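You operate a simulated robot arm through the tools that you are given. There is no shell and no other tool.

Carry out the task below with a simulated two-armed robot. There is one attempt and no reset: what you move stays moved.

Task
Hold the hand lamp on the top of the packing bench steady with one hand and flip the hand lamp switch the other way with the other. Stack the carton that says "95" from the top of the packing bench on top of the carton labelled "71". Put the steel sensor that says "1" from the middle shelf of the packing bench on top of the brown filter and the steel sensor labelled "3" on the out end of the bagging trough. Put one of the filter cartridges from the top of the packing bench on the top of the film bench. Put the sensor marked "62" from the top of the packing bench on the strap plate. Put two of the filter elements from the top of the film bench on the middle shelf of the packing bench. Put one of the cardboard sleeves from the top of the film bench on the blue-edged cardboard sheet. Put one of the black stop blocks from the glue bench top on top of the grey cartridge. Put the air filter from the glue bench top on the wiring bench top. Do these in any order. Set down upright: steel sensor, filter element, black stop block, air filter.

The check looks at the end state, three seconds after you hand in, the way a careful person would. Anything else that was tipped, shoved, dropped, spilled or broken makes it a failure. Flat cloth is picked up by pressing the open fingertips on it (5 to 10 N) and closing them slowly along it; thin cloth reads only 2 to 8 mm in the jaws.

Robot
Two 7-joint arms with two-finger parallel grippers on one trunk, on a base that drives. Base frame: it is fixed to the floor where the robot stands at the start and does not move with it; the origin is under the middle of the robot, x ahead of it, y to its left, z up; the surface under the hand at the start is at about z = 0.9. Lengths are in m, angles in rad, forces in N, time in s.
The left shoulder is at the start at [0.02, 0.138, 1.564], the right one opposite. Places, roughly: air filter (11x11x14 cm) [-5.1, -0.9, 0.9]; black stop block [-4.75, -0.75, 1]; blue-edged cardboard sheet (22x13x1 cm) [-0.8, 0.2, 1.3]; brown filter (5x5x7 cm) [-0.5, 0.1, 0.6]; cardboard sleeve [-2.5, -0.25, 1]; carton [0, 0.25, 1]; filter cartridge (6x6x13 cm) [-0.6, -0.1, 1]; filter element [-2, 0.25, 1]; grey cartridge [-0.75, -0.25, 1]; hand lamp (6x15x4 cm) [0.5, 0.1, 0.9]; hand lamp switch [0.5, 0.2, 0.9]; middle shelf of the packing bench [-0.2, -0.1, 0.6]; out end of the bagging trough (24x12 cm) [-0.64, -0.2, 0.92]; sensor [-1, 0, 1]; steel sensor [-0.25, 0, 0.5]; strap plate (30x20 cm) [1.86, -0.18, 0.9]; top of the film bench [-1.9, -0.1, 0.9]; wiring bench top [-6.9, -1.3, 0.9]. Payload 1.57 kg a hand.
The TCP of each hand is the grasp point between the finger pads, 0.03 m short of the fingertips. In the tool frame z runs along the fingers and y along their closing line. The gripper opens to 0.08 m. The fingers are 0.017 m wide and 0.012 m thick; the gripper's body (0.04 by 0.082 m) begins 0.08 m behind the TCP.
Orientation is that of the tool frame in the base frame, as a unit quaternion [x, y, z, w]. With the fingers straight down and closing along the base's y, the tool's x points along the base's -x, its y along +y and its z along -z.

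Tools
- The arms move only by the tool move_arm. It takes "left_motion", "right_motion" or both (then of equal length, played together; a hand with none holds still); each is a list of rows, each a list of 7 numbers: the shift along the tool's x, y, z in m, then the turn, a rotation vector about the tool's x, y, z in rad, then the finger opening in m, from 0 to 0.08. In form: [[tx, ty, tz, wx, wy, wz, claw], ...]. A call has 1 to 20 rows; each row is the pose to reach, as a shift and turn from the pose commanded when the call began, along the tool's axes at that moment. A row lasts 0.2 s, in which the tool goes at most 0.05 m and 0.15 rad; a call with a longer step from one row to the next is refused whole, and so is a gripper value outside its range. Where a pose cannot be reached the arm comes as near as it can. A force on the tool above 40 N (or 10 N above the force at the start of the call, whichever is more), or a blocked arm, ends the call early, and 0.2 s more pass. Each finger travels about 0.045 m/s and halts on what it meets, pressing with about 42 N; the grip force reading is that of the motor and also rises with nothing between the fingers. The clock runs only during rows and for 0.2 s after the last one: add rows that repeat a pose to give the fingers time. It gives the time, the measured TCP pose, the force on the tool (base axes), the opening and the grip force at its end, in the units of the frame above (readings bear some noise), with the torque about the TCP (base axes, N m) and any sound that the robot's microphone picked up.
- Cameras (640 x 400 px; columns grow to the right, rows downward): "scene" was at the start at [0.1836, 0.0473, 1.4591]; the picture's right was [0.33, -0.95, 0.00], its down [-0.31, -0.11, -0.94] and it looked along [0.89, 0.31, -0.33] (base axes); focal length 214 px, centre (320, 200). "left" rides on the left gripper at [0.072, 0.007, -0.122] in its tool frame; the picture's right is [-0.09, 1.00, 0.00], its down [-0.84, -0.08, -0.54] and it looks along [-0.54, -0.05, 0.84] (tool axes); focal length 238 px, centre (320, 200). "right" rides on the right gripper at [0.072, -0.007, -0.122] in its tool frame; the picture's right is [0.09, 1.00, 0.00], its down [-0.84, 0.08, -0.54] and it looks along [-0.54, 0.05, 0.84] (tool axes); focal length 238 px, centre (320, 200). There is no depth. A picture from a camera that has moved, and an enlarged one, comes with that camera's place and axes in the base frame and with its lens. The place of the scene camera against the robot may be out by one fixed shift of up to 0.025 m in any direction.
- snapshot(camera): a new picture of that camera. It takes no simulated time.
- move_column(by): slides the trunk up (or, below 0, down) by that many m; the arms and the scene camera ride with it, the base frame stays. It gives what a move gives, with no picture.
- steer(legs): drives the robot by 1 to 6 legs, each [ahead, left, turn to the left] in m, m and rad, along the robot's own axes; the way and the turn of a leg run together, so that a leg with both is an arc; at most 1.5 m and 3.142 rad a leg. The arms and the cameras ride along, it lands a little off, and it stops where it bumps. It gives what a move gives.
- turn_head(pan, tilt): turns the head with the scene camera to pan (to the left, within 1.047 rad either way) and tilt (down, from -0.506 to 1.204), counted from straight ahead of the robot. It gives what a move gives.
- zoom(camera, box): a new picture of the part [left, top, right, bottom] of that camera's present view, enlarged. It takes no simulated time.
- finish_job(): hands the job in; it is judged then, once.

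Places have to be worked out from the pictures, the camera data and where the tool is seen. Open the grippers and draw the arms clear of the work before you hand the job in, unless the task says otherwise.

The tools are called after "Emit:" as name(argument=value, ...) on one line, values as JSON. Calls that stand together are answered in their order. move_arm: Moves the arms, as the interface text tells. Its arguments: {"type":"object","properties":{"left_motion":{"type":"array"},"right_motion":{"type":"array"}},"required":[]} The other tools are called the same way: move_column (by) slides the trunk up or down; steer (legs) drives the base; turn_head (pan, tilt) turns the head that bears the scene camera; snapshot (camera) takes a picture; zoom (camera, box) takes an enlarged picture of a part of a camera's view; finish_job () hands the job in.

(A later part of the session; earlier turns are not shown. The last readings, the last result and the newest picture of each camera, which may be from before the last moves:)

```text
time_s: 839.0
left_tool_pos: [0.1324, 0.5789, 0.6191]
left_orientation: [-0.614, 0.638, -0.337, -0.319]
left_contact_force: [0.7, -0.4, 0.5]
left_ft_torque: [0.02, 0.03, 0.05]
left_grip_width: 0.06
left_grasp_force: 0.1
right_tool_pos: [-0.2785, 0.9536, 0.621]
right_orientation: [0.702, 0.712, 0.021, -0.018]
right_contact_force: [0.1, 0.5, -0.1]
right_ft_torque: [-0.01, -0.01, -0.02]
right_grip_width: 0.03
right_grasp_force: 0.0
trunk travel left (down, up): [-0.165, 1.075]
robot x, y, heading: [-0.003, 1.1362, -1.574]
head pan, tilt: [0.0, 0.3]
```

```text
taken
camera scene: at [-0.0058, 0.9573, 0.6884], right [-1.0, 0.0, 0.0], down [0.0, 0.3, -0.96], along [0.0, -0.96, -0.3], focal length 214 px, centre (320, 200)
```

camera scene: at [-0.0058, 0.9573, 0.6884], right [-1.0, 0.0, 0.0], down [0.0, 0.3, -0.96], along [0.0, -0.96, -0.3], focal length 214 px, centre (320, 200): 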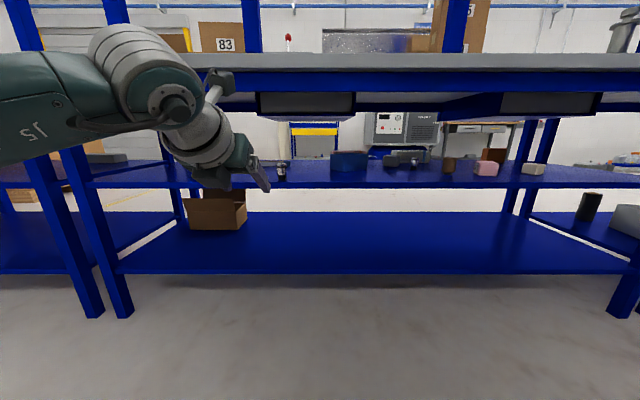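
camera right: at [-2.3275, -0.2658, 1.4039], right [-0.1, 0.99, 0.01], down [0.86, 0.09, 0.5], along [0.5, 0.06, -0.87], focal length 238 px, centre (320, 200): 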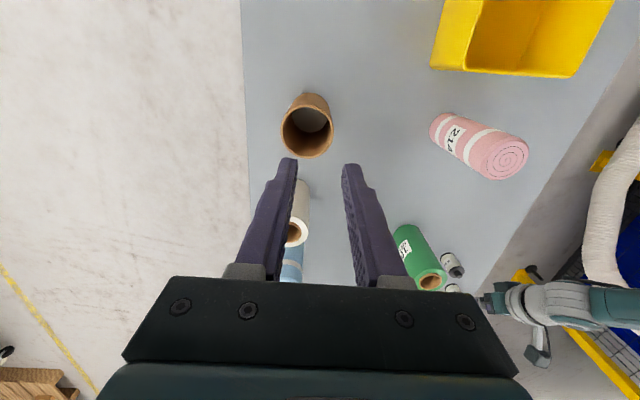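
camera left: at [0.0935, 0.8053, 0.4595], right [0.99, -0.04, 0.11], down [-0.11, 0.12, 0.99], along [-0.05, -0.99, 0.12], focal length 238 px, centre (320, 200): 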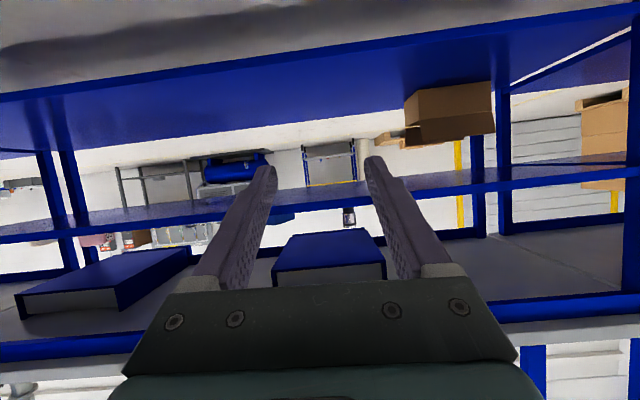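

Now flatten by ≈20° more to about 15°.

Emit:
move_arm(left_motion=[[0, 0, 0, 0, 0.11, -0.015, 0.06], [0, 0, 0, 0, 0.22, -0.03, 0.06], [0, 0, 0, 0, 0.34, -0.046, 0.06], [0, 0, 0, 0, 0.34, -0.046, 0.06]])

Emit:
snapshot(camera="scene")

Emit:
snapshot(camera="left")

```text
time_s: 840.0
left_tool_pos: [0.101, 0.5837, 0.6169]
left_orientation: [-0.581, 0.613, -0.368, -0.39]
left_contact_force: [-0.2, 0.4, -0.6]
left_ft_torque: [0.0, 0.0, -0.02]
left_grip_width: 0.0599
left_grasp_force: 0.1
left hand out of reach, approached as far as the arm can: row 2, 3, 4
right_tool_pos: [-0.278, 0.9522, 0.6216]
right_orientation: [0.702, 0.712, 0.021, -0.017]
right_contact_force: [-0.2, 0.0, -0.1]
right_ft_torque: [0.03, 0.0, -0.03]
right_grip_width: 0.03
right_grasp_force: 0.0
trunk travel left (down, up): [-0.165, 1.075]
robot x, y, heading: [-0.0015, 1.1354, -1.569]
head pan, tilt: [0.0, 0.3]
```

```text
taken
camera scene: at [-0.0056, 0.9568, 0.6885], right [-1.0, 0.0, 0.0], down [0.0, 0.3, -0.96], along [0.0, -0.96, -0.3], focal length 214 px, centre (320, 200)
```

scene: 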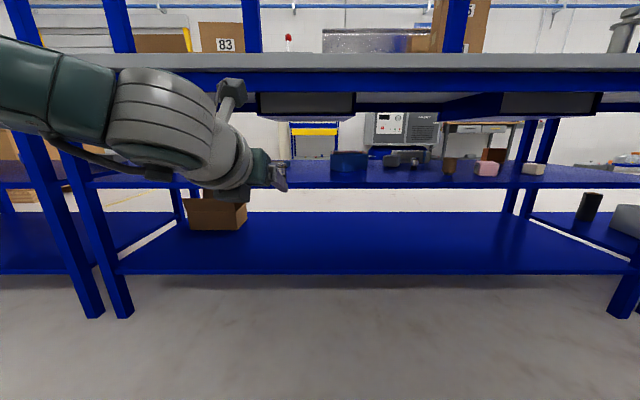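

```text
taken
camera left: at [0.0985, 0.6647, 0.7341], right [-0.99, 0.09, -0.08], down [0.12, 0.84, -0.53], along [0.02, -0.53, -0.85], focal length 238 px, centre (320, 200)
```

left: 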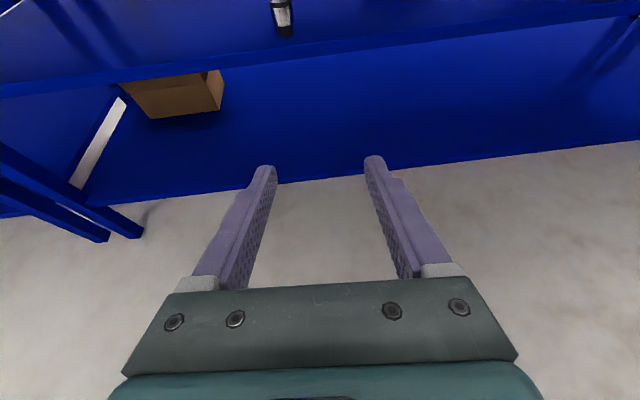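

The flattest reachable is ≈25°. I'll enter beside the filter at low height, raise once the camera is past the apron, and shift sideways over the filter. First I inspect the filter area up close with the hand camera.

Emit:
steer(legs=[[0, -0.5, 0], [0.2, 0, 0]])

Emit:
snapshot(camera="left")

Emit:
snapshot(camera="scene")

```text
time_s: 844.2
left_tool_pos: [-0.3986, 0.3813, 0.6162]
left_orientation: [-0.583, 0.61, -0.37, -0.388]
left_contact_force: [0.4, -0.8, -0.5]
left_ft_torque: [-0.02, 0.01, 0.03]
left_grip_width: 0.0601
left_grasp_force: 0.1
right_tool_pos: [-0.7785, 0.7472, 0.6209]
right_orientation: [0.7, 0.713, 0.022, -0.018]
right_contact_force: [0.0, 0.9, -0.5]
right_ft_torque: [0.03, -0.03, 0.03]
right_grip_width: 0.0299
right_grasp_force: 0.2
trunk travel left (down, up): [-0.165, 1.075]
robot x, y, heading: [-0.5042, 0.9306, -1.565]
head pan, tilt: [0.0, 0.3]
```

```text
taken
camera left: at [-0.4013, 0.4612, 0.7336], right [-0.99, 0.09, -0.08], down [0.12, 0.84, -0.53], along [0.02, -0.53, -0.85], focal length 238 px, centre (320, 200)
```

left: 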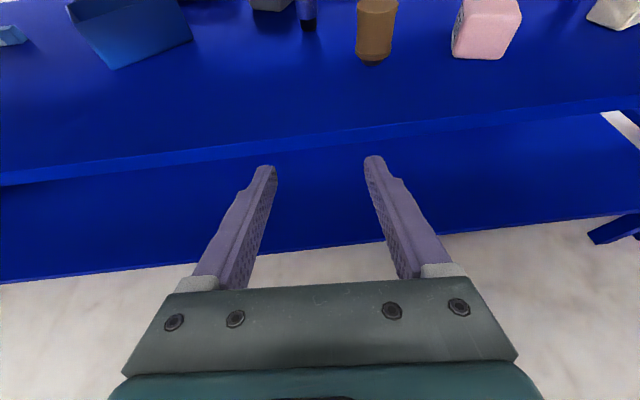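

```text
taken
camera scene: at [-0.5069, 0.7527, 0.6884], right [-1.0, -0.01, 0.0], down [0.0, 0.3, -0.96], along [0.01, -0.96, -0.3], focal length 214 px, centre (320, 200)
```

scene: 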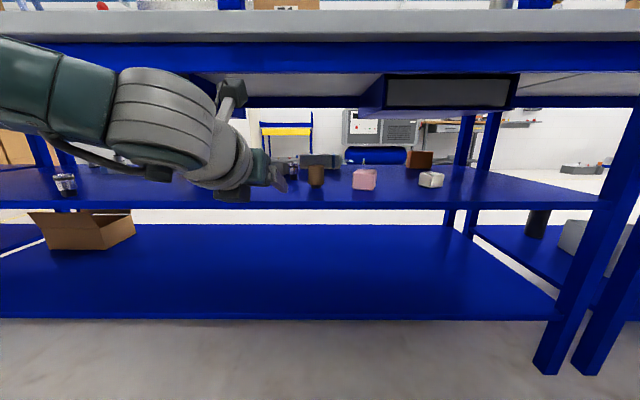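

Filter: center ≈(−0.49,0.112), top ≈0.61; sensor 2 at (−0.405,0.011); pink cube beyond. Now re-pick sensor 1 with this flatter hand, gripping lower.

Emit:
steer(legs=[[-0.12, 0, 0], [0, 0.528, 0]])

Emit:
move_column(by=0.008)

Emit:
snapshot(camera="left")

```text
time_s: 848.1
left_tool_pos: [0.1259, 0.4996, 0.6173]
left_orientation: [-0.581, 0.613, -0.367, -0.389]
left_contact_force: [0.9, -0.2, -0.3]
left_ft_torque: [0.01, -0.01, 0.0]
left_grip_width: 0.06
left_grasp_force: 0.0
right_tool_pos: [-0.2539, 0.8691, 0.6225]
right_orientation: [0.702, 0.712, 0.02, -0.018]
right_contact_force: [0.0, 0.2, 0.0]
right_ft_torque: [-0.01, 0.02, 0.01]
right_grip_width: 0.0302
right_grasp_force: 0.1
trunk travel left (down, up): [-0.165, 1.075]
robot x, y, heading: [0.0241, 1.052, -1.566]
head pan, tilt: [0.0, 0.3]
```

```text
time_s: 848.7
left_tool_pos: [0.1249, 0.5003, 0.6249]
left_orientation: [-0.581, 0.612, -0.368, -0.389]
left_contact_force: [-0.2, -0.5, 0.0]
left_ft_torque: [-0.01, 0.01, -0.01]
left_grip_width: 0.0598
left_grasp_force: 0.1
right_tool_pos: [-0.2536, 0.8698, 0.6299]
right_orientation: [0.702, 0.712, 0.021, -0.017]
right_contact_force: [-0.5, 0.6, -0.6]
right_ft_torque: [-0.02, -0.01, -0.01]
right_grip_width: 0.03
right_grasp_force: 0.1
trunk travel left (down, up): [-0.173, 1.067]
robot x, y, heading: [0.0217, 1.051, -1.574]
head pan, tilt: [0.0, 0.3]
```

```text
taken
camera left: at [0.1227, 0.581, 0.7418], right [-0.99, 0.09, -0.08], down [0.12, 0.84, -0.53], along [0.02, -0.53, -0.85], focal length 238 px, centre (320, 200)
```

left: 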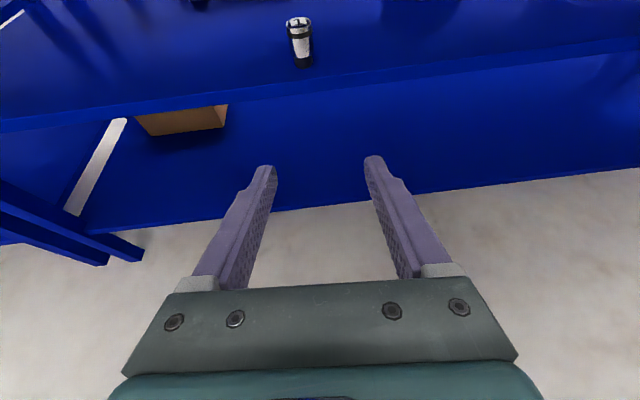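

Sensor 1 at ≈(0.131,0.214). Drive in and lower.

Emit:
steer(legs=[[0.2, 0.006, 0.0]])

Emit:
snapshot(camera="left")

```text
time_s: 850.3
left_tool_pos: [0.133, 0.2986, 0.6249]
left_orientation: [-0.582, 0.612, -0.369, -0.388]
left_contact_force: [0.3, 0.2, -0.3]
left_ft_torque: [0.02, 0.0, 0.01]
left_grip_width: 0.0602
left_grasp_force: 0.0
right_tool_pos: [-0.2482, 0.6676, 0.629]
right_orientation: [0.701, 0.712, 0.022, -0.019]
right_contact_force: [-0.8, -0.2, 0.5]
right_ft_torque: [0.0, -0.01, -0.01]
right_grip_width: 0.0298
right_grasp_force: 0.2
trunk travel left (down, up): [-0.173, 1.067]
robot x, y, heading: [0.0279, 0.8466, -1.568]
head pan, tilt: [0.0, 0.3]
```

```text
taken
camera left: at [0.1305, 0.3803, 0.7414], right [-0.99, 0.09, -0.08], down [0.12, 0.84, -0.53], along [0.02, -0.53, -0.85], focal length 238 px, centre (320, 200)
```

left: 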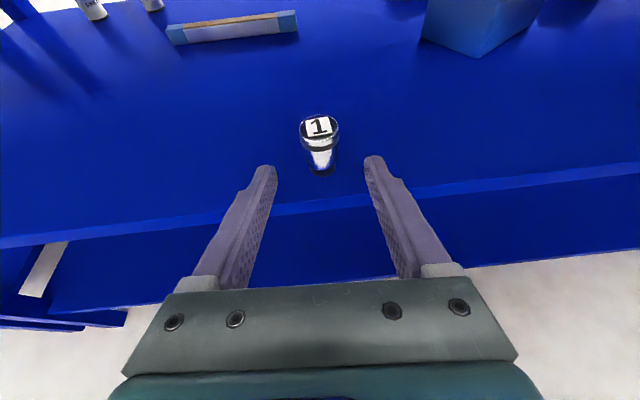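

Emit:
steer(legs=[[0.081, -0.003, 0.0]])

Emit:
move_column(by=-0.043)

Emit:
snapshot(camera="left")

```text
time_s: 851.4
left_tool_pos: [0.1296, 0.2197, 0.6237]
left_orientation: [-0.582, 0.612, -0.368, -0.388]
left_contact_force: [0.5, 0.4, -0.1]
left_ft_torque: [0.01, -0.03, -0.06]
left_grip_width: 0.06
left_grasp_force: 0.1
right_tool_pos: [-0.2486, 0.5879, 0.6293]
right_orientation: [0.701, 0.713, 0.021, -0.018]
right_contact_force: [-0.3, 0.6, 0.2]
right_ft_torque: [0.03, 0.04, 0.0]
right_grip_width: 0.0301
right_grasp_force: 0.2
trunk travel left (down, up): [-0.173, 1.067]
robot x, y, heading: [0.0257, 0.7673, -1.567]
head pan, tilt: [0.0, 0.3]
```

```text
time_s: 852.2
left_tool_pos: [0.1315, 0.2202, 0.5813]
left_orientation: [-0.583, 0.612, -0.368, -0.388]
left_contact_force: [0.8, 0.3, -0.3]
left_ft_torque: [0.01, 0.01, -0.01]
left_grip_width: 0.0601
left_grasp_force: 0.1
right_tool_pos: [-0.2502, 0.587, 0.5872]
right_orientation: [0.7, 0.713, 0.021, -0.019]
right_contact_force: [-0.9, 0.5, -0.3]
right_ft_torque: [0.01, 0.0, 0.0]
right_grip_width: 0.03
right_grasp_force: 0.2
trunk travel left (down, up): [-0.13, 1.11]
robot x, y, heading: [0.0266, 0.7693, -1.562]
head pan, tilt: [0.0, 0.3]
```

```text
taken
camera left: at [0.1279, 0.3005, 0.6984], right [-0.99, 0.09, -0.08], down [0.12, 0.84, -0.53], along [0.02, -0.53, -0.85], focal length 238 px, centre (320, 200)
```

left: 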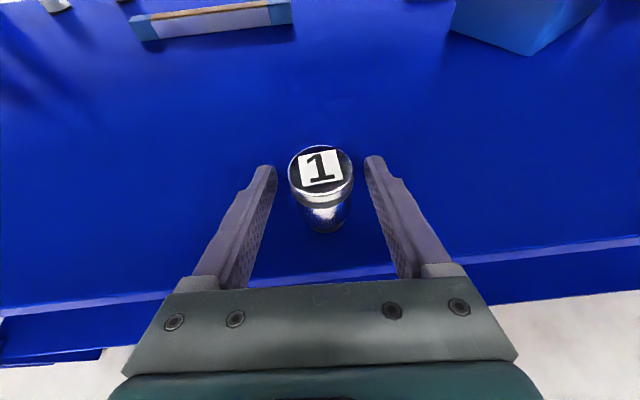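

Good alignment with a lower grip. Close, lift 5 cm, back out.

Emit:
move_arm(left_motion=[[0, 0, 0, 0, 0, 0, 0.05], [0, 0, 0, 0, 0, 0, 0.04], [0, 0, 0, 0, 0, 0, 0.03], [0, 0, 0, 0, 0, 0, 0.02], [0, 0, 0, 0, 0, 0, 0.02]])

Emit:
move_column(by=0.045)

Emit:
steer(legs=[[-0.25, 0, 0], [0, -0.53, 0]])

Emit:
snapshot(camera="left")

```text
time_s: 853.4
left_tool_pos: [0.1296, 0.2193, 0.5818]
left_orientation: [-0.583, 0.611, -0.369, -0.388]
left_contact_force: [-1.3, 0.0, 1.4]
left_ft_torque: [0.01, 0.0, 0.02]
left_grip_width: 0.0326
left_grasp_force: 36.5
right_tool_pos: [-0.2502, 0.5864, 0.5863]
right_orientation: [0.701, 0.713, 0.02, -0.019]
right_contact_force: [0.4, 0.6, 0.8]
right_ft_torque: [-0.02, -0.02, 0.0]
right_grip_width: 0.03
right_grasp_force: 0.0
trunk travel left (down, up): [-0.13, 1.11]
robot x, y, heading: [0.0275, 0.7653, -1.568]
head pan, tilt: [0.0, 0.3]
```

```text
time_s: 854.3
left_tool_pos: [0.13, 0.2203, 0.6256]
left_orientation: [-0.582, 0.612, -0.368, -0.389]
left_contact_force: [-0.3, -0.2, -1.5]
left_ft_torque: [0.0, -0.01, -0.02]
left_grip_width: 0.0326
left_grasp_force: 40.8
right_tool_pos: [-0.2487, 0.5873, 0.631]
right_orientation: [0.7, 0.714, 0.021, -0.018]
right_contact_force: [1.1, -0.4, -0.1]
right_ft_torque: [0.02, 0.02, 0.01]
right_grip_width: 0.0302
right_grasp_force: 0.1
trunk travel left (down, up): [-0.175, 1.065]
robot x, y, heading: [0.0264, 0.7661, -1.562]
head pan, tilt: [0.0, 0.3]
```

```text
time_s: 858.9
left_tool_pos: [-0.4142, 0.4698, 0.6269]
left_orientation: [-0.581, 0.614, -0.367, -0.389]
left_contact_force: [0.3, -0.2, -0.8]
left_ft_torque: [-0.05, 0.01, 0.01]
left_grip_width: 0.0325
left_grasp_force: 41.0
right_tool_pos: [-0.7916, 0.839, 0.6309]
right_orientation: [0.702, 0.712, 0.021, -0.018]
right_contact_force: [0.4, -0.6, -0.7]
right_ft_torque: [0.0, 0.01, 0.04]
right_grip_width: 0.03
right_grasp_force: 0.0
trunk travel left (down, up): [-0.175, 1.065]
robot x, y, heading: [-0.51, 1.0199, -1.57]
head pan, tilt: [0.0, 0.3]
```

```text
taken
camera left: at [-0.4163, 0.5513, 0.7434], right [-0.99, 0.09, -0.08], down [0.12, 0.84, -0.53], along [0.02, -0.53, -0.85], focal length 238 px, centre (320, 200)
```

left: 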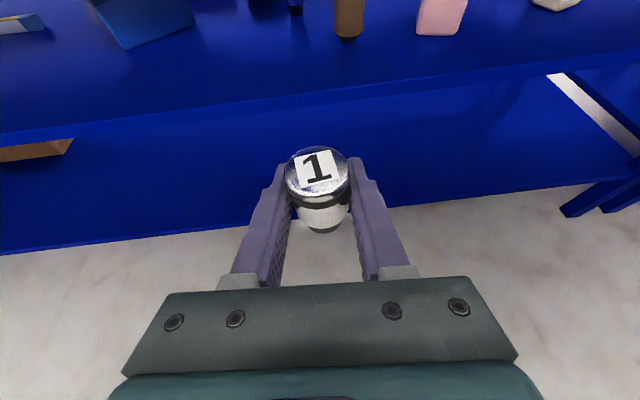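

Sensor held. Enter beside the filter at x≈−0.40.

Emit:
steer(legs=[[0.22, 0.014, 0.0]])

Emit:
snapshot(camera="left")

Emit:
snapshot(camera="scene")

```text
time_s: 860.5
left_tool_pos: [-0.4001, 0.2538, 0.6268]
left_orientation: [-0.581, 0.613, -0.367, -0.389]
left_contact_force: [0.1, -0.6, -1.4]
left_ft_torque: [-0.02, -0.01, 0.0]
left_grip_width: 0.0324
left_grasp_force: 40.8
right_tool_pos: [-0.7794, 0.6229, 0.629]
right_orientation: [0.702, 0.712, 0.021, -0.018]
right_contact_force: [-0.6, -1.1, 0.6]
right_ft_torque: [0.01, -0.02, 0.01]
right_grip_width: 0.0299
right_grasp_force: 0.1
trunk travel left (down, up): [-0.175, 1.065]
robot x, y, heading: [-0.5011, 0.8028, -1.566]
head pan, tilt: [0.0, 0.3]
```

```text
taken
camera left: at [-0.4016, 0.3349, 0.743], right [-0.99, 0.09, -0.08], down [0.12, 0.84, -0.53], along [0.02, -0.53, -0.85], focal length 238 px, centre (320, 200)
```

left: 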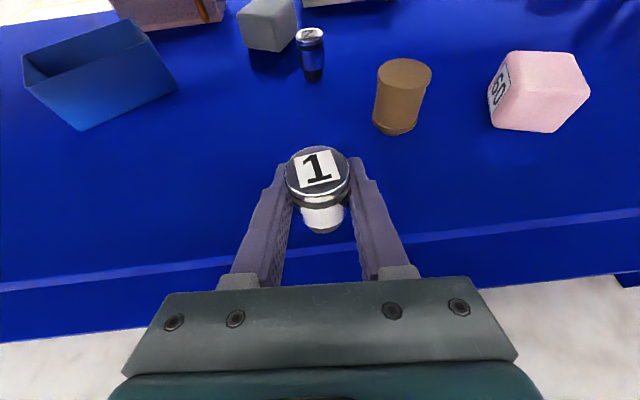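

```text
taken
camera scene: at [-0.5054, 0.6269, 0.6983], right [-1.0, 0.0, 0.0], down [0.0, 0.3, -0.96], along [0.0, -0.96, -0.3], focal length 214 px, centre (320, 200)
```

scene: 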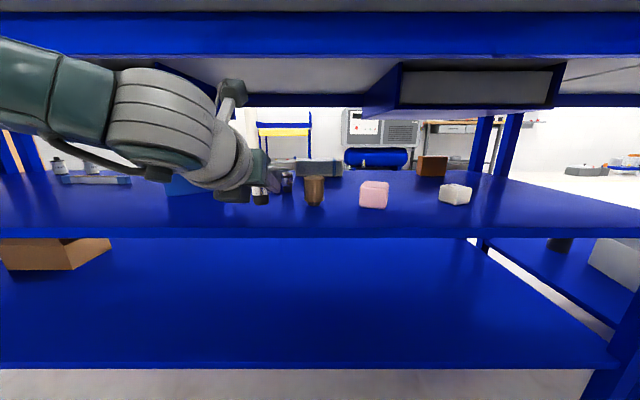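

The filter top is at ≈0.605, so a direct approach at TCP ≈0.646 clears both filter and apron. Align x over the filter first and raise 2 cm.

Emit:
steer(legs=[[0.0, -0.091, 0.0]])

Emit:
move_column(by=0.02)

Emit:
snapshot(camera="left")

```text
time_s: 861.6
left_tool_pos: [-0.4897, 0.2537, 0.6259]
left_orientation: [-0.581, 0.613, -0.368, -0.389]
left_contact_force: [0.1, -0.1, -1.4]
left_ft_torque: [0.02, -0.01, 0.0]
left_grip_width: 0.0326
left_grasp_force: 40.8
right_tool_pos: [-0.8692, 0.623, 0.6319]
right_orientation: [0.702, 0.711, 0.022, -0.018]
right_contact_force: [-0.5, -0.5, 0.1]
right_ft_torque: [0.0, 0.0, -0.01]
right_grip_width: 0.0301
right_grasp_force: 0.1
trunk travel left (down, up): [-0.175, 1.065]
robot x, y, heading: [-0.5922, 0.8037, -1.573]
head pan, tilt: [0.0, 0.3]
```

```text
time_s: 862.3
left_tool_pos: [-0.4913, 0.2535, 0.6466]
left_orientation: [-0.581, 0.613, -0.368, -0.389]
left_contact_force: [0.0, -1.0, -2.0]
left_ft_torque: [-0.02, 0.01, 0.0]
left_grip_width: 0.0324
left_grasp_force: 40.4
right_tool_pos: [-0.87, 0.6231, 0.6512]
right_orientation: [0.703, 0.711, 0.021, -0.018]
right_contact_force: [0.4, -0.4, -0.3]
right_ft_torque: [-0.03, -0.01, 0.02]
right_grip_width: 0.03
right_grasp_force: 0.0
trunk travel left (down, up): [-0.195, 1.045]
robot x, y, heading: [-0.5944, 0.8015, -1.573]
head pan, tilt: [0.0, 0.3]
```

```text
taken
camera left: at [-0.4929, 0.3343, 0.7632], right [-0.99, 0.09, -0.08], down [0.12, 0.84, -0.53], along [0.02, -0.53, -0.85], focal length 238 px, centre (320, 200)
```

left: 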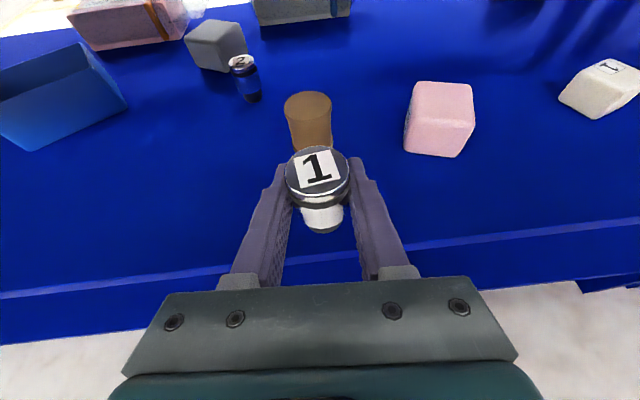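

Filter center ≈(−0.487,0.117). Advance 10 cm, then check.

Emit:
steer(legs=[[0.1, 0.004, 0.0]])

Emit:
snapshot(camera="left")

Emit:
snapshot(camera="scene")

```text
time_s: 863.5
left_tool_pos: [-0.485, 0.1535, 0.6471]
left_orientation: [-0.581, 0.612, -0.369, -0.39]
left_contact_force: [-0.6, -2.0, -0.8]
left_ft_torque: [0.0, -0.04, 0.03]
left_grip_width: 0.0324
left_grasp_force: 40.1
right_tool_pos: [-0.8645, 0.5213, 0.6509]
right_orientation: [0.702, 0.711, 0.022, -0.018]
right_contact_force: [0.9, -0.8, -0.3]
right_ft_torque: [0.04, -0.01, 0.01]
right_grip_width: 0.0299
right_grasp_force: 0.0
trunk travel left (down, up): [-0.195, 1.045]
robot x, y, heading: [-0.5889, 0.7035, -1.57]
head pan, tilt: [0.0, 0.3]
```

```text
taken
camera left: at [-0.4879, 0.2338, 0.7636], right [-0.99, 0.09, -0.08], down [0.12, 0.84, -0.53], along [0.02, -0.53, -0.85], focal length 238 px, centre (320, 200)
```

left: 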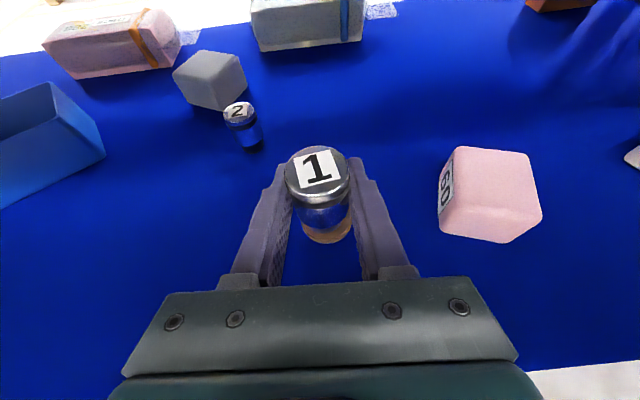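

```text
taken
camera scene: at [-0.5919, 0.5259, 0.7185], right [-1.0, 0.0, 0.0], down [0.0, 0.3, -0.96], along [0.0, -0.96, -0.3], focal length 214 px, centre (320, 200)
```

scene: 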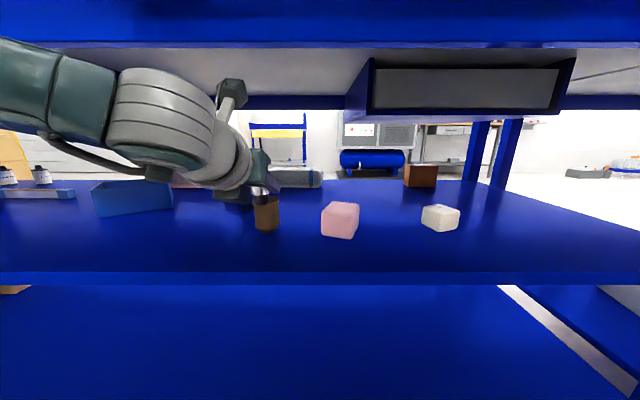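

Emit:
zoom(camera="scene", box=[225, 165, 305, 240])

Emit:
zoom(camera="left", box=[270, 130, 370, 260])

```text
5.33 times, centred on (265, 202) of scene
camera zoom: at [-0.5919, 0.5259, 0.7185], right [-1.0, 0.0, 0.0], down [0.0, 0.3, -0.96], along [0.0, -0.96, -0.3], focal length 1144 px, centre (613, 187)
```

zoom: 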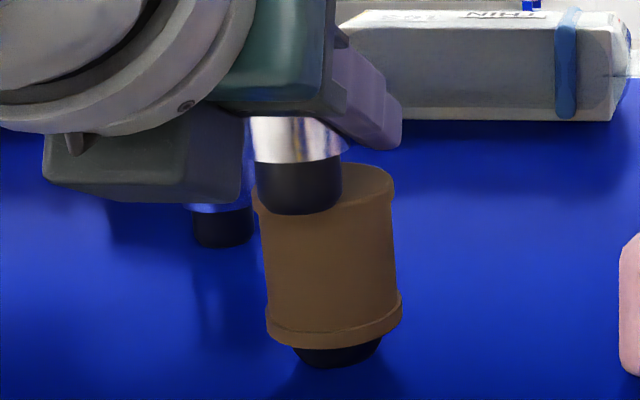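

```text
3.08 times, centred on (320, 195) of left
camera zoom: at [-0.4879, 0.2338, 0.7636], right [-0.99, 0.09, -0.08], down [0.12, 0.84, -0.53], along [0.02, -0.53, -0.85], focal length 733 px, centre (320, 215)
```

zoom: 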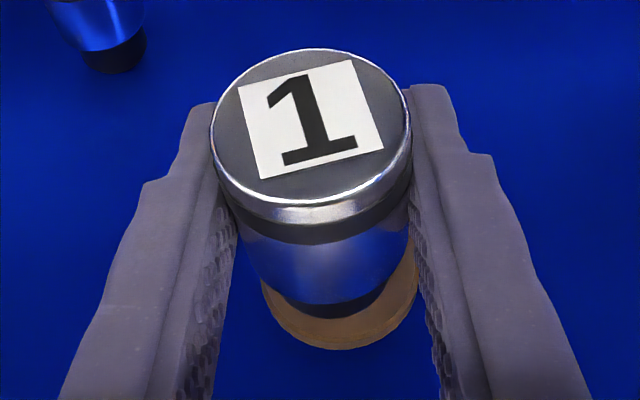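

Sensor bottom is ≈6–10 mm above the filter's top. Raise 4 mm and advance 3.8 cm to be over its center.

Emit:
move_column(by=0.004)

Emit:
steer(legs=[[0.038, 0.0, 0.0]])

Emit:
zoom(camera="scene", box=[225, 165, 305, 240])

Emit:
zoom(camera="left", box=[270, 130, 370, 260])

```text
time_s: 864.0
left_tool_pos: [-0.4848, 0.1533, 0.6509]
left_orientation: [-0.582, 0.613, -0.367, -0.388]
left_contact_force: [0.1, 0.4, -1.3]
left_ft_torque: [0.0, 0.0, 0.0]
left_grip_width: 0.0323
left_grasp_force: 40.9
right_tool_pos: [-0.8648, 0.523, 0.6543]
right_orientation: [0.702, 0.712, 0.021, -0.018]
right_contact_force: [0.1, 0.7, 0.6]
right_ft_torque: [0.01, 0.03, 0.01]
right_grip_width: 0.0303
right_grasp_force: 0.0
trunk travel left (down, up): [-0.199, 1.041]
robot x, y, heading: [-0.5866, 0.7011, -1.567]
head pan, tilt: [0.0, 0.3]
```

```text
time_s: 864.9
left_tool_pos: [-0.4859, 0.1184, 0.6496]
left_orientation: [-0.581, 0.613, -0.367, -0.389]
left_contact_force: [0.1, -0.5, -1.5]
left_ft_torque: [-0.04, 0.02, -0.01]
left_grip_width: 0.0324
left_grasp_force: 40.2
right_tool_pos: [-0.8653, 0.4881, 0.6554]
right_orientation: [0.702, 0.712, 0.023, -0.019]
right_contact_force: [0.5, 0.7, -0.7]
right_ft_torque: [-0.04, 0.0, 0.02]
right_grip_width: 0.0296
right_grasp_force: 0.3
trunk travel left (down, up): [-0.199, 1.041]
robot x, y, heading: [-0.588, 0.668, -1.572]
head pan, tilt: [0.0, 0.3]
```

```text
5.33 times, centred on (265, 202) of scene
camera zoom: at [-0.5923, 0.4913, 0.7222], right [-1.0, 0.0, 0.0], down [0.0, 0.3, -0.95], along [0.0, -0.95, -0.3], focal length 1144 px, centre (613, 187)
```

zoom: 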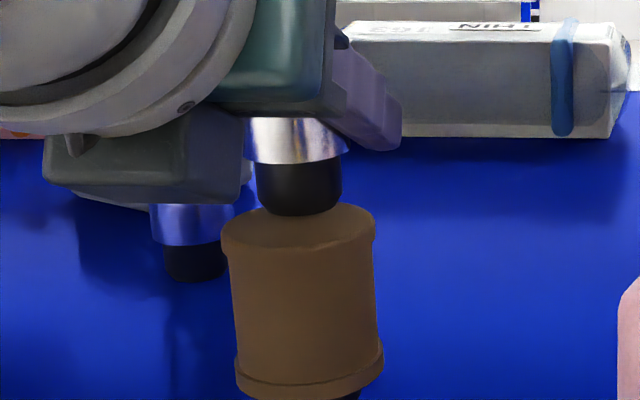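

```text
3.08 times, centred on (320, 195) of left
camera zoom: at [-0.4884, 0.1992, 0.7666], right [-0.99, 0.09, -0.08], down [0.12, 0.84, -0.52], along [0.02, -0.53, -0.85], focal length 733 px, centre (320, 215)
```

zoom: 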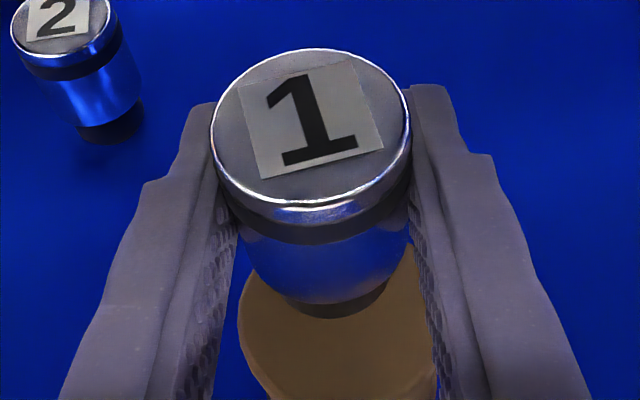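

Sensor is centered over the filter (within ~2–3 mm) with ≈8 mm gap. Lower gently by trunk.

Emit:
move_column(by=-0.006)

Emit:
move_column(by=-0.002)

Emit:
move_column(by=-0.002)

Emit:
zoom(camera="scene", box=[225, 165, 305, 240])

```text
time_s: 865.4
left_tool_pos: [-0.4859, 0.1149, 0.6459]
left_orientation: [-0.58, 0.612, -0.369, -0.391]
left_contact_force: [0.0, 2.7, 10.2]
left_ft_torque: [0.16, -0.07, -0.03]
left_grip_width: 0.0324
left_grasp_force: 40.7
right_tool_pos: [-0.8639, 0.4852, 0.649]
right_orientation: [0.702, 0.711, 0.02, -0.016]
right_contact_force: [0.5, 0.0, 0.3]
right_ft_torque: [0.01, 0.01, -0.02]
right_grip_width: 0.03
right_grasp_force: 0.0
trunk travel left (down, up): [-0.193, 1.047]
robot x, y, heading: [-0.5869, 0.6698, -1.567]
head pan, tilt: [0.0, 0.3]
```

```text
time_s: 865.9
left_tool_pos: [-0.4864, 0.1141, 0.6466]
left_orientation: [-0.579, 0.611, -0.37, -0.392]
left_contact_force: [-0.3, 3.8, 24.9]
left_ft_torque: [0.41, 0.01, -0.07]
left_grip_width: 0.0323
left_grasp_force: 40.5
right_tool_pos: [-0.8639, 0.4844, 0.6475]
right_orientation: [0.703, 0.711, 0.021, -0.018]
right_contact_force: [0.5, 0.2, -0.6]
right_ft_torque: [0.02, 0.01, -0.02]
right_grip_width: 0.0301
right_grasp_force: 0.0
trunk travel left (down, up): [-0.191, 1.049]
robot x, y, heading: [-0.5885, 0.6635, -1.573]
head pan, tilt: [0.0, 0.3]
```

```text
time_s: 866.4
left_tool_pos: [-0.4861, 0.1132, 0.6452]
left_orientation: [-0.58, 0.611, -0.37, -0.391]
left_contact_force: [0.7, 2.4, 26.7]
left_ft_torque: [0.29, -0.01, -0.02]
left_grip_width: 0.0326
left_grasp_force: 40.3
right_tool_pos: [-0.8633, 0.4822, 0.6449]
right_orientation: [0.702, 0.711, 0.021, -0.017]
right_contact_force: [-0.4, -0.2, 0.0]
right_ft_torque: [0.01, 0.03, -0.02]
right_grip_width: 0.0299
right_grasp_force: 0.0
trunk travel left (down, up): [-0.189, 1.051]
robot x, y, heading: [-0.586, 0.6652, -1.575]
head pan, tilt: [0.0, 0.3]
```

```text
5.33 times, centred on (265, 202) of scene
camera zoom: at [-0.5916, 0.4872, 0.713], right [-1.0, 0.0, 0.0], down [0.0, 0.29, -0.96], along [0.0, -0.96, -0.29], focal length 1144 px, centre (613, 187)
```

zoom: 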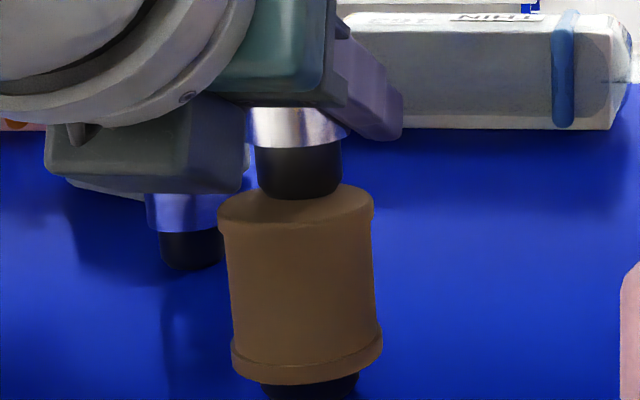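

Contact felt off-center: both views show the sensor ≈1.5 cm too far in (−y). I raise 1.2 cm and back up 1.6 cm, then re-check.

Emit:
move_column(by=0.016)

Emit:
steer(legs=[[-0.013, 0.0, 0.0]])

Emit:
zoom(camera="scene", box=[225, 165, 305, 240])

Emit:
zoom(camera="left", box=[270, 130, 370, 260])

```text
time_s: 867.1
left_tool_pos: [-0.4848, 0.1179, 0.6546]
left_orientation: [-0.582, 0.614, -0.367, -0.387]
left_contact_force: [0.1, 0.4, -1.5]
left_ft_torque: [0.0, -0.01, 0.01]
left_grip_width: 0.032
left_grasp_force: 40.7
right_tool_pos: [-0.8631, 0.4854, 0.6615]
right_orientation: [0.702, 0.711, 0.022, -0.018]
right_contact_force: [0.2, -0.7, -0.1]
right_ft_torque: [0.02, 0.02, 0.02]
right_grip_width: 0.0301
right_grasp_force: 0.1
trunk travel left (down, up): [-0.205, 1.035]
robot x, y, heading: [-0.5873, 0.6683, -1.566]
head pan, tilt: [0.0, 0.3]
```

```text
time_s: 867.8
left_tool_pos: [-0.4871, 0.1287, 0.6572]
left_orientation: [-0.581, 0.612, -0.368, -0.389]
left_contact_force: [0.7, 0.3, -2.2]
left_ft_torque: [0.02, -0.01, -0.01]
left_grip_width: 0.0327
left_grasp_force: 41.5
right_tool_pos: [-0.8641, 0.4975, 0.6611]
right_orientation: [0.702, 0.711, 0.02, -0.018]
right_contact_force: [0.5, 0.4, 0.2]
right_ft_torque: [0.0, -0.02, -0.02]
right_grip_width: 0.03
right_grasp_force: 0.0
trunk travel left (down, up): [-0.205, 1.035]
robot x, y, heading: [-0.585, 0.6794, -1.574]
head pan, tilt: [0.0, 0.3]
```

```text
5.33 times, centred on (265, 202) of scene
camera zoom: at [-0.5922, 0.5018, 0.7286], right [-1.0, 0.0, 0.0], down [0.0, 0.29, -0.96], along [0.0, -0.96, -0.29], focal length 1144 px, centre (613, 187)
```

zoom: 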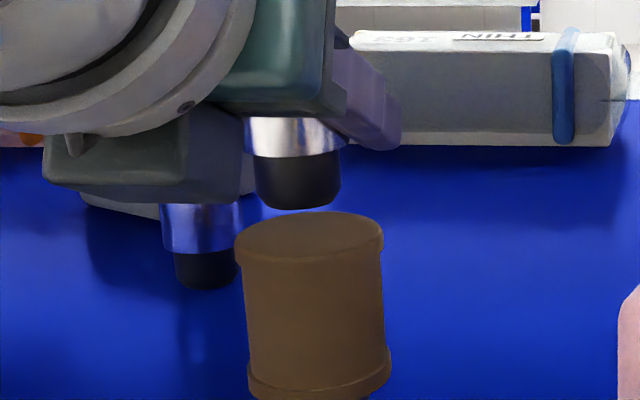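

```text
3.08 times, centred on (320, 195) of left
camera zoom: at [-0.4883, 0.2097, 0.7738], right [-0.99, 0.09, -0.08], down [0.12, 0.84, -0.53], along [0.02, -0.53, -0.85], focal length 733 px, centre (320, 215)
```

zoom: 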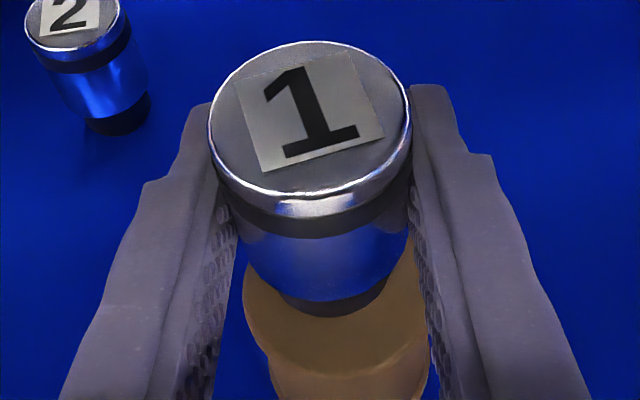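

Now aligned: sensor axis y≈0.130 vs filter ≈0.128, gap ≈1.3 cm. Lower in small steps and stop at first contact.

Emit:
move_column(by=-0.008)

Emit:
move_column(by=-0.002)

Emit:
move_column(by=-0.0015)

```text
time_s: 868.4
left_tool_pos: [-0.4868, 0.1296, 0.6486]
left_orientation: [-0.581, 0.613, -0.368, -0.389]
left_contact_force: [-0.7, 0.5, -1.2]
left_ft_torque: [-0.01, -0.01, 0.01]
left_grip_width: 0.0322
left_grasp_force: 40.7
right_tool_pos: [-0.866, 0.4991, 0.6522]
right_orientation: [0.702, 0.712, 0.022, -0.017]
right_contact_force: [0.4, -0.2, 0.7]
right_ft_torque: [0.0, 0.01, -0.01]
right_grip_width: 0.03
right_grasp_force: 0.0
trunk travel left (down, up): [-0.197, 1.043]
robot x, y, heading: [-0.5892, 0.6773, -1.575]
head pan, tilt: [0.0, 0.3]
```

```text
time_s: 868.9
left_tool_pos: [-0.486, 0.1311, 0.6467]
left_orientation: [-0.581, 0.613, -0.368, -0.389]
left_contact_force: [-0.5, 0.0, -1.6]
left_ft_torque: [0.01, 0.01, -0.02]
left_grip_width: 0.0323
left_grasp_force: 40.8
right_tool_pos: [-0.8648, 0.5005, 0.6512]
right_orientation: [0.702, 0.712, 0.022, -0.019]
right_contact_force: [0.9, -0.6, 1.1]
right_ft_torque: [-0.01, -0.03, 0.0]
right_grip_width: 0.0301
right_grasp_force: 0.1
trunk travel left (down, up): [-0.195, 1.045]
robot x, y, heading: [-0.5886, 0.6799, -1.569]
head pan, tilt: [0.0, 0.3]
```

```text
time_s: 869.4
left_tool_pos: [-0.4864, 0.1296, 0.6446]
left_orientation: [-0.581, 0.613, -0.368, -0.389]
left_contact_force: [-0.2, 0.6, 0.1]
left_ft_torque: [-0.01, 0.02, 0.03]
left_grip_width: 0.0322
left_grasp_force: 40.6
right_tool_pos: [-0.8652, 0.4992, 0.6504]
right_orientation: [0.701, 0.712, 0.021, -0.018]
right_contact_force: [-0.4, 0.8, -0.4]
right_ft_torque: [-0.03, 0.0, 0.0]
right_grip_width: 0.0302
right_grasp_force: 0.0
trunk travel left (down, up): [-0.193, 1.047]
robot x, y, heading: [-0.586, 0.6826, -1.57]
head pan, tilt: [0.0, 0.3]
```

Emit:
move_column(by=-0.001)

Emit:
zoom(camera="scene", box=[225, 165, 305, 240])

Emit:
zoom(camera="left", box=[270, 130, 370, 260])

```text
time_s: 869.9
left_tool_pos: [-0.4869, 0.1294, 0.6445]
left_orientation: [-0.581, 0.613, -0.368, -0.389]
left_contact_force: [0.5, 0.4, 3.7]
left_ft_torque: [0.01, -0.01, 0.01]
left_grip_width: 0.0323
left_grasp_force: 40.9
right_tool_pos: [-0.8649, 0.4993, 0.649]
right_orientation: [0.702, 0.712, 0.021, -0.018]
right_contact_force: [-0.3, 0.0, 0.1]
right_ft_torque: [-0.02, -0.03, -0.04]
right_grip_width: 0.03
right_grasp_force: 0.1
trunk travel left (down, up): [-0.192, 1.048]
robot x, y, heading: [-0.5876, 0.674, -1.573]
head pan, tilt: [0.0, 0.3]
```

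```text
5.33 times, centred on (265, 202) of scene
camera zoom: at [-0.5921, 0.5027, 0.7161], right [-1.0, 0.0, 0.0], down [0.0, 0.3, -0.96], along [0.0, -0.96, -0.3], focal length 1144 px, centre (613, 187)
```

zoom: 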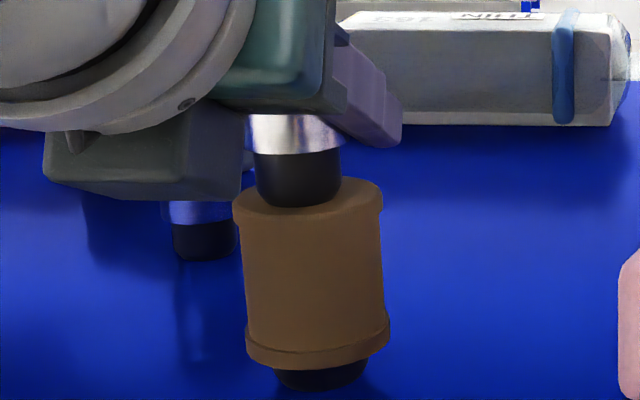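

```text
3.08 times, centred on (320, 195) of left
camera zoom: at [-0.4883, 0.2105, 0.7616], right [-0.99, 0.09, -0.08], down [0.12, 0.84, -0.53], along [0.02, -0.53, -0.85], focal length 733 px, centre (320, 215)
```

zoom: 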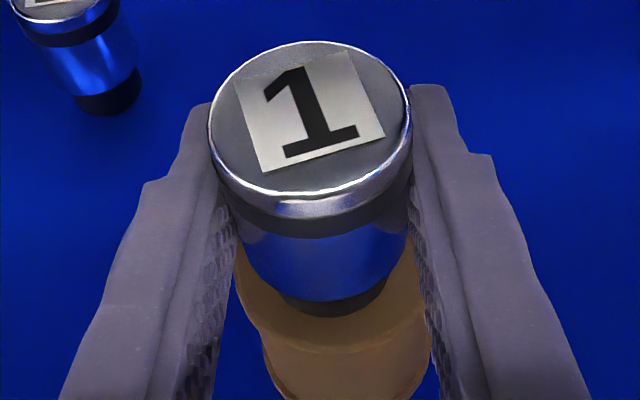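

Light centered contact (3.7 N, no torque). Release slowly and withdraw straight back.

Emit:
move_arm(left_motion=[[0, 0, 0, 0, 0, 0, 0.032], [0, 0, 0, 0, 0, 0, 0.036], [0, 0, 0, 0, 0, 0, 0.042], [0, 0, 0, 0, 0, 0, 0.05], [0, 0, 0, 0, 0, 0, 0.056], [0, 0, 0, 0, 0, 0, 0.056]])

Emit:
snapshot(camera="left")

```text
time_s: 871.3
left_tool_pos: [-0.4856, 0.1302, 0.644]
left_orientation: [-0.582, 0.613, -0.368, -0.388]
left_contact_force: [0.6, 0.2, -0.1]
left_ft_torque: [0.05, 0.02, 0.01]
left_grip_width: 0.0556
left_grasp_force: 0.0
right_tool_pos: [-0.8649, 0.4997, 0.6493]
right_orientation: [0.702, 0.712, 0.021, -0.019]
right_contact_force: [0.5, 0.5, -0.1]
right_ft_torque: [0.0, -0.02, 0.0]
right_grip_width: 0.0301
right_grasp_force: 0.1
trunk travel left (down, up): [-0.192, 1.048]
robot x, y, heading: [-0.5888, 0.681, -1.571]
head pan, tilt: [0.0, 0.3]
```

```text
taken
camera left: at [-0.4883, 0.2108, 0.7608], right [-0.99, 0.09, -0.08], down [0.12, 0.84, -0.53], along [0.02, -0.53, -0.85], focal length 238 px, centre (320, 200)
```

left: 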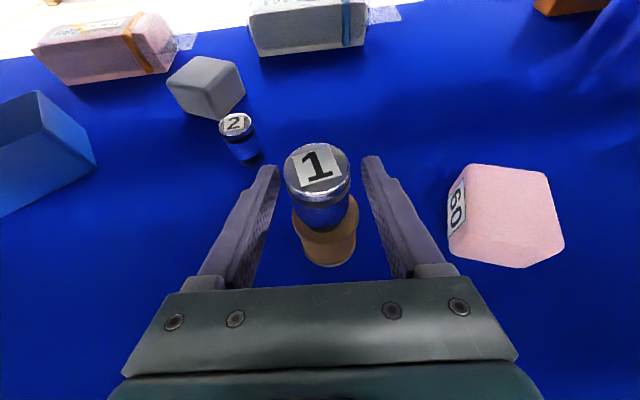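

The sensor stands on the filter. Back out straight.

Emit:
steer(legs=[[-0.14, 0, 0]])

Emit:
snapshot(camera="left")

Emit:
steer(legs=[[-0.3, 0, 0]])

Emit:
snapshot(camera="scene")

```text
time_s: 872.7
left_tool_pos: [-0.4857, 0.2689, 0.6447]
left_orientation: [-0.581, 0.612, -0.368, -0.39]
left_contact_force: [-0.2, 0.0, -0.3]
left_ft_torque: [0.02, 0.0, -0.04]
left_grip_width: 0.0562
left_grasp_force: 0.1
right_tool_pos: [-0.8653, 0.6392, 0.6488]
right_orientation: [0.702, 0.711, 0.022, -0.018]
right_contact_force: [-0.9, -0.7, 0.5]
right_ft_torque: [0.0, 0.0, -0.02]
right_grip_width: 0.0299
right_grasp_force: 0.0
trunk travel left (down, up): [-0.192, 1.048]
robot x, y, heading: [-0.5902, 0.8186, -1.571]
head pan, tilt: [0.0, 0.3]
```

```text
taken
camera left: at [-0.4883, 0.3499, 0.7612], right [-0.99, 0.09, -0.08], down [0.12, 0.84, -0.53], along [0.02, -0.53, -0.85], focal length 238 px, centre (320, 200)
```

left: 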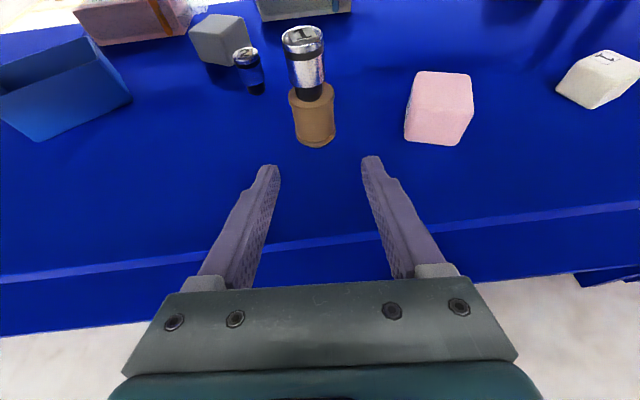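

```text
time_s: 874.7
left_tool_pos: [-0.4876, 0.5713, 0.6447]
left_orientation: [-0.581, 0.613, -0.368, -0.39]
left_contact_force: [0.0, 0.4, 0.8]
left_ft_torque: [0.0, -0.02, -0.03]
left_grip_width: 0.0559
left_grasp_force: 0.0
right_tool_pos: [-0.8655, 0.9428, 0.6486]
right_orientation: [0.703, 0.711, 0.021, -0.018]
right_contact_force: [-0.6, 0.2, -0.6]
right_ft_torque: [0.05, -0.01, 0.01]
right_grip_width: 0.0301
right_grasp_force: 0.0
trunk travel left (down, up): [-0.192, 1.048]
robot x, y, heading: [-0.5887, 1.1201, -1.57]
head pan, tilt: [0.0, 0.3]
```

```text
taken
camera scene: at [-0.5924, 0.9454, 0.716], right [-1.0, 0.0, 0.0], down [0.0, 0.3, -0.96], along [0.0, -0.96, -0.3], focal length 214 px, centre (320, 200)
```

scene: 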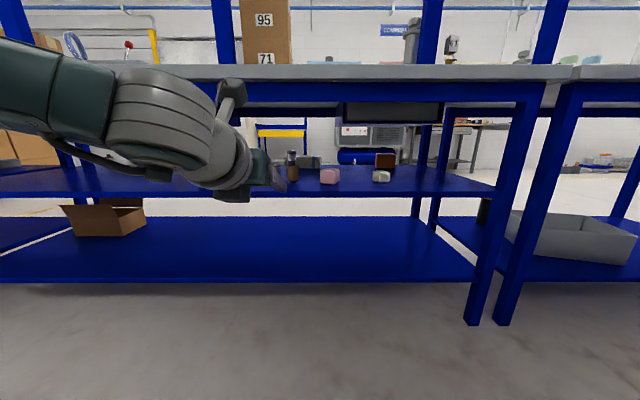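

Everything is placed: sensor 1 stands on the brown filter, and the sack sits at its original place (back edge y≈−0.226, straight). I open both grippers with the arms clear in the aisle and take a last look.

Emit:
move_arm(left_motion=[[0, 0, 0, 0, 0, 0, 0.065], [0, 0, 0, 0, 0, 0, 0.08], [0, 0, 0, 0, 0, 0, 0.08]], right_motion=[[0, 0, 0, 0, 0, 0, 0.05], [0, 0, 0, 0, 0, 0, 0.065], [0, 0, 0, 0, 0, 0, 0.08]])

Emit:
zoom(camera="scene", box=[240, 130, 420, 200])

Emit:
move_column(by=0.4)

Emit:
move_column(by=0.4)

Emit:
turn_head(pan=0.0, tilt=0.6)

Emit:
snapshot(camera="scene")

```text
time_s: 875.5
left_tool_pos: [-0.4872, 0.573, 0.6453]
left_orientation: [-0.581, 0.613, -0.368, -0.39]
left_contact_force: [-0.6, -0.3, 0.8]
left_ft_torque: [0.04, 0.01, 0.04]
left_grip_width: 0.08
left_grasp_force: 0.2
right_tool_pos: [-0.8651, 0.9423, 0.6487]
right_orientation: [0.703, 0.711, 0.022, -0.019]
right_contact_force: [-0.2, -0.3, -0.6]
right_ft_torque: [0.07, 0.0, -0.02]
right_grip_width: 0.0803
right_grasp_force: 0.1
trunk travel left (down, up): [-0.192, 1.048]
robot x, y, heading: [-0.5869, 1.1241, -1.575]
head pan, tilt: [0.0, 0.3]
```

```text
3.56 times, centred on (330, 165) of scene
camera zoom: at [-0.5924, 0.9456, 0.716], right [-1.0, 0.0, 0.0], down [0.0, 0.3, -0.96], along [0.0, -0.96, -0.3], focal length 763 px, centre (284, 324)
```

zoom: 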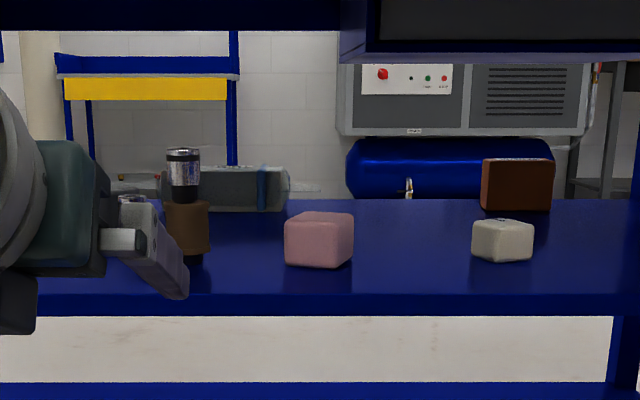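

```text
time_s: 879.4
left_tool_pos: [-0.4868, 0.5722, 1.0444]
left_orientation: [-0.581, 0.614, -0.367, -0.389]
left_contact_force: [-0.4, -1.1, -0.7]
left_ft_torque: [-0.02, 0.01, 0.01]
left_grip_width: 0.0798
left_grasp_force: 0.0
right_tool_pos: [-0.865, 0.9423, 1.0491]
right_orientation: [0.703, 0.711, 0.022, -0.018]
right_contact_force: [-0.6, 0.6, 0.1]
right_ft_torque: [-0.05, -0.01, 0.0]
right_grip_width: 0.0799
right_grasp_force: 0.0
trunk travel left (down, up): [-0.592, 0.648]
robot x, y, heading: [-0.5891, 1.1183, -1.569]
head pan, tilt: [0.0, 0.3]
```

```text
time_s: 883.2
left_tool_pos: [-0.4864, 0.5724, 1.4432]
left_orientation: [-0.581, 0.613, -0.368, -0.389]
left_contact_force: [-0.5, -0.8, -1.0]
left_ft_torque: [0.0, 0.0, 0.0]
left_grip_width: 0.08
left_grasp_force: 0.1
right_tool_pos: [-0.8646, 0.9436, 1.4481]
right_orientation: [0.703, 0.711, 0.022, -0.019]
right_contact_force: [0.9, 0.0, -0.3]
right_ft_torque: [0.01, -0.01, 0.01]
right_grip_width: 0.08
right_grasp_force: 0.1
trunk travel left (down, up): [-0.992, 0.248]
robot x, y, heading: [-0.5861, 1.1206, -1.575]
head pan, tilt: [0.0, 0.3]
```

```text
time_s: 884.0
left_tool_pos: [-0.4873, 0.572, 1.4435]
left_orientation: [-0.581, 0.613, -0.368, -0.389]
left_contact_force: [0.3, 0.0, 0.1]
left_ft_torque: [0.03, 0.02, 0.0]
left_grip_width: 0.0802
left_grasp_force: 0.0
right_tool_pos: [-0.8639, 0.9429, 1.4493]
right_orientation: [0.703, 0.71, 0.022, -0.018]
right_contact_force: [0.4, 0.0, 0.2]
right_ft_torque: [0.04, -0.02, 0.01]
right_grip_width: 0.08
right_grasp_force: 0.1
trunk travel left (down, up): [-0.992, 0.248]
robot x, y, heading: [-0.5851, 1.1222, -1.573]
head pan, tilt: [0.0, 0.6]
```

```text
taken
camera scene: at [-0.5924, 0.9506, 1.4885], right [-1.0, 0.0, 0.0], down [0.0, 0.56, -0.83], along [0.0, -0.83, -0.56], focal length 214 px, centre (320, 200)
```

scene: 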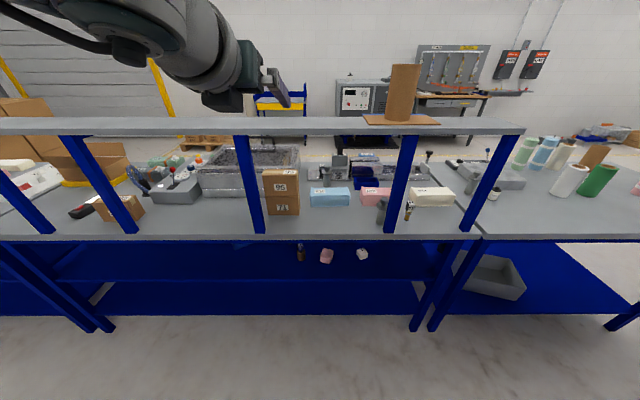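

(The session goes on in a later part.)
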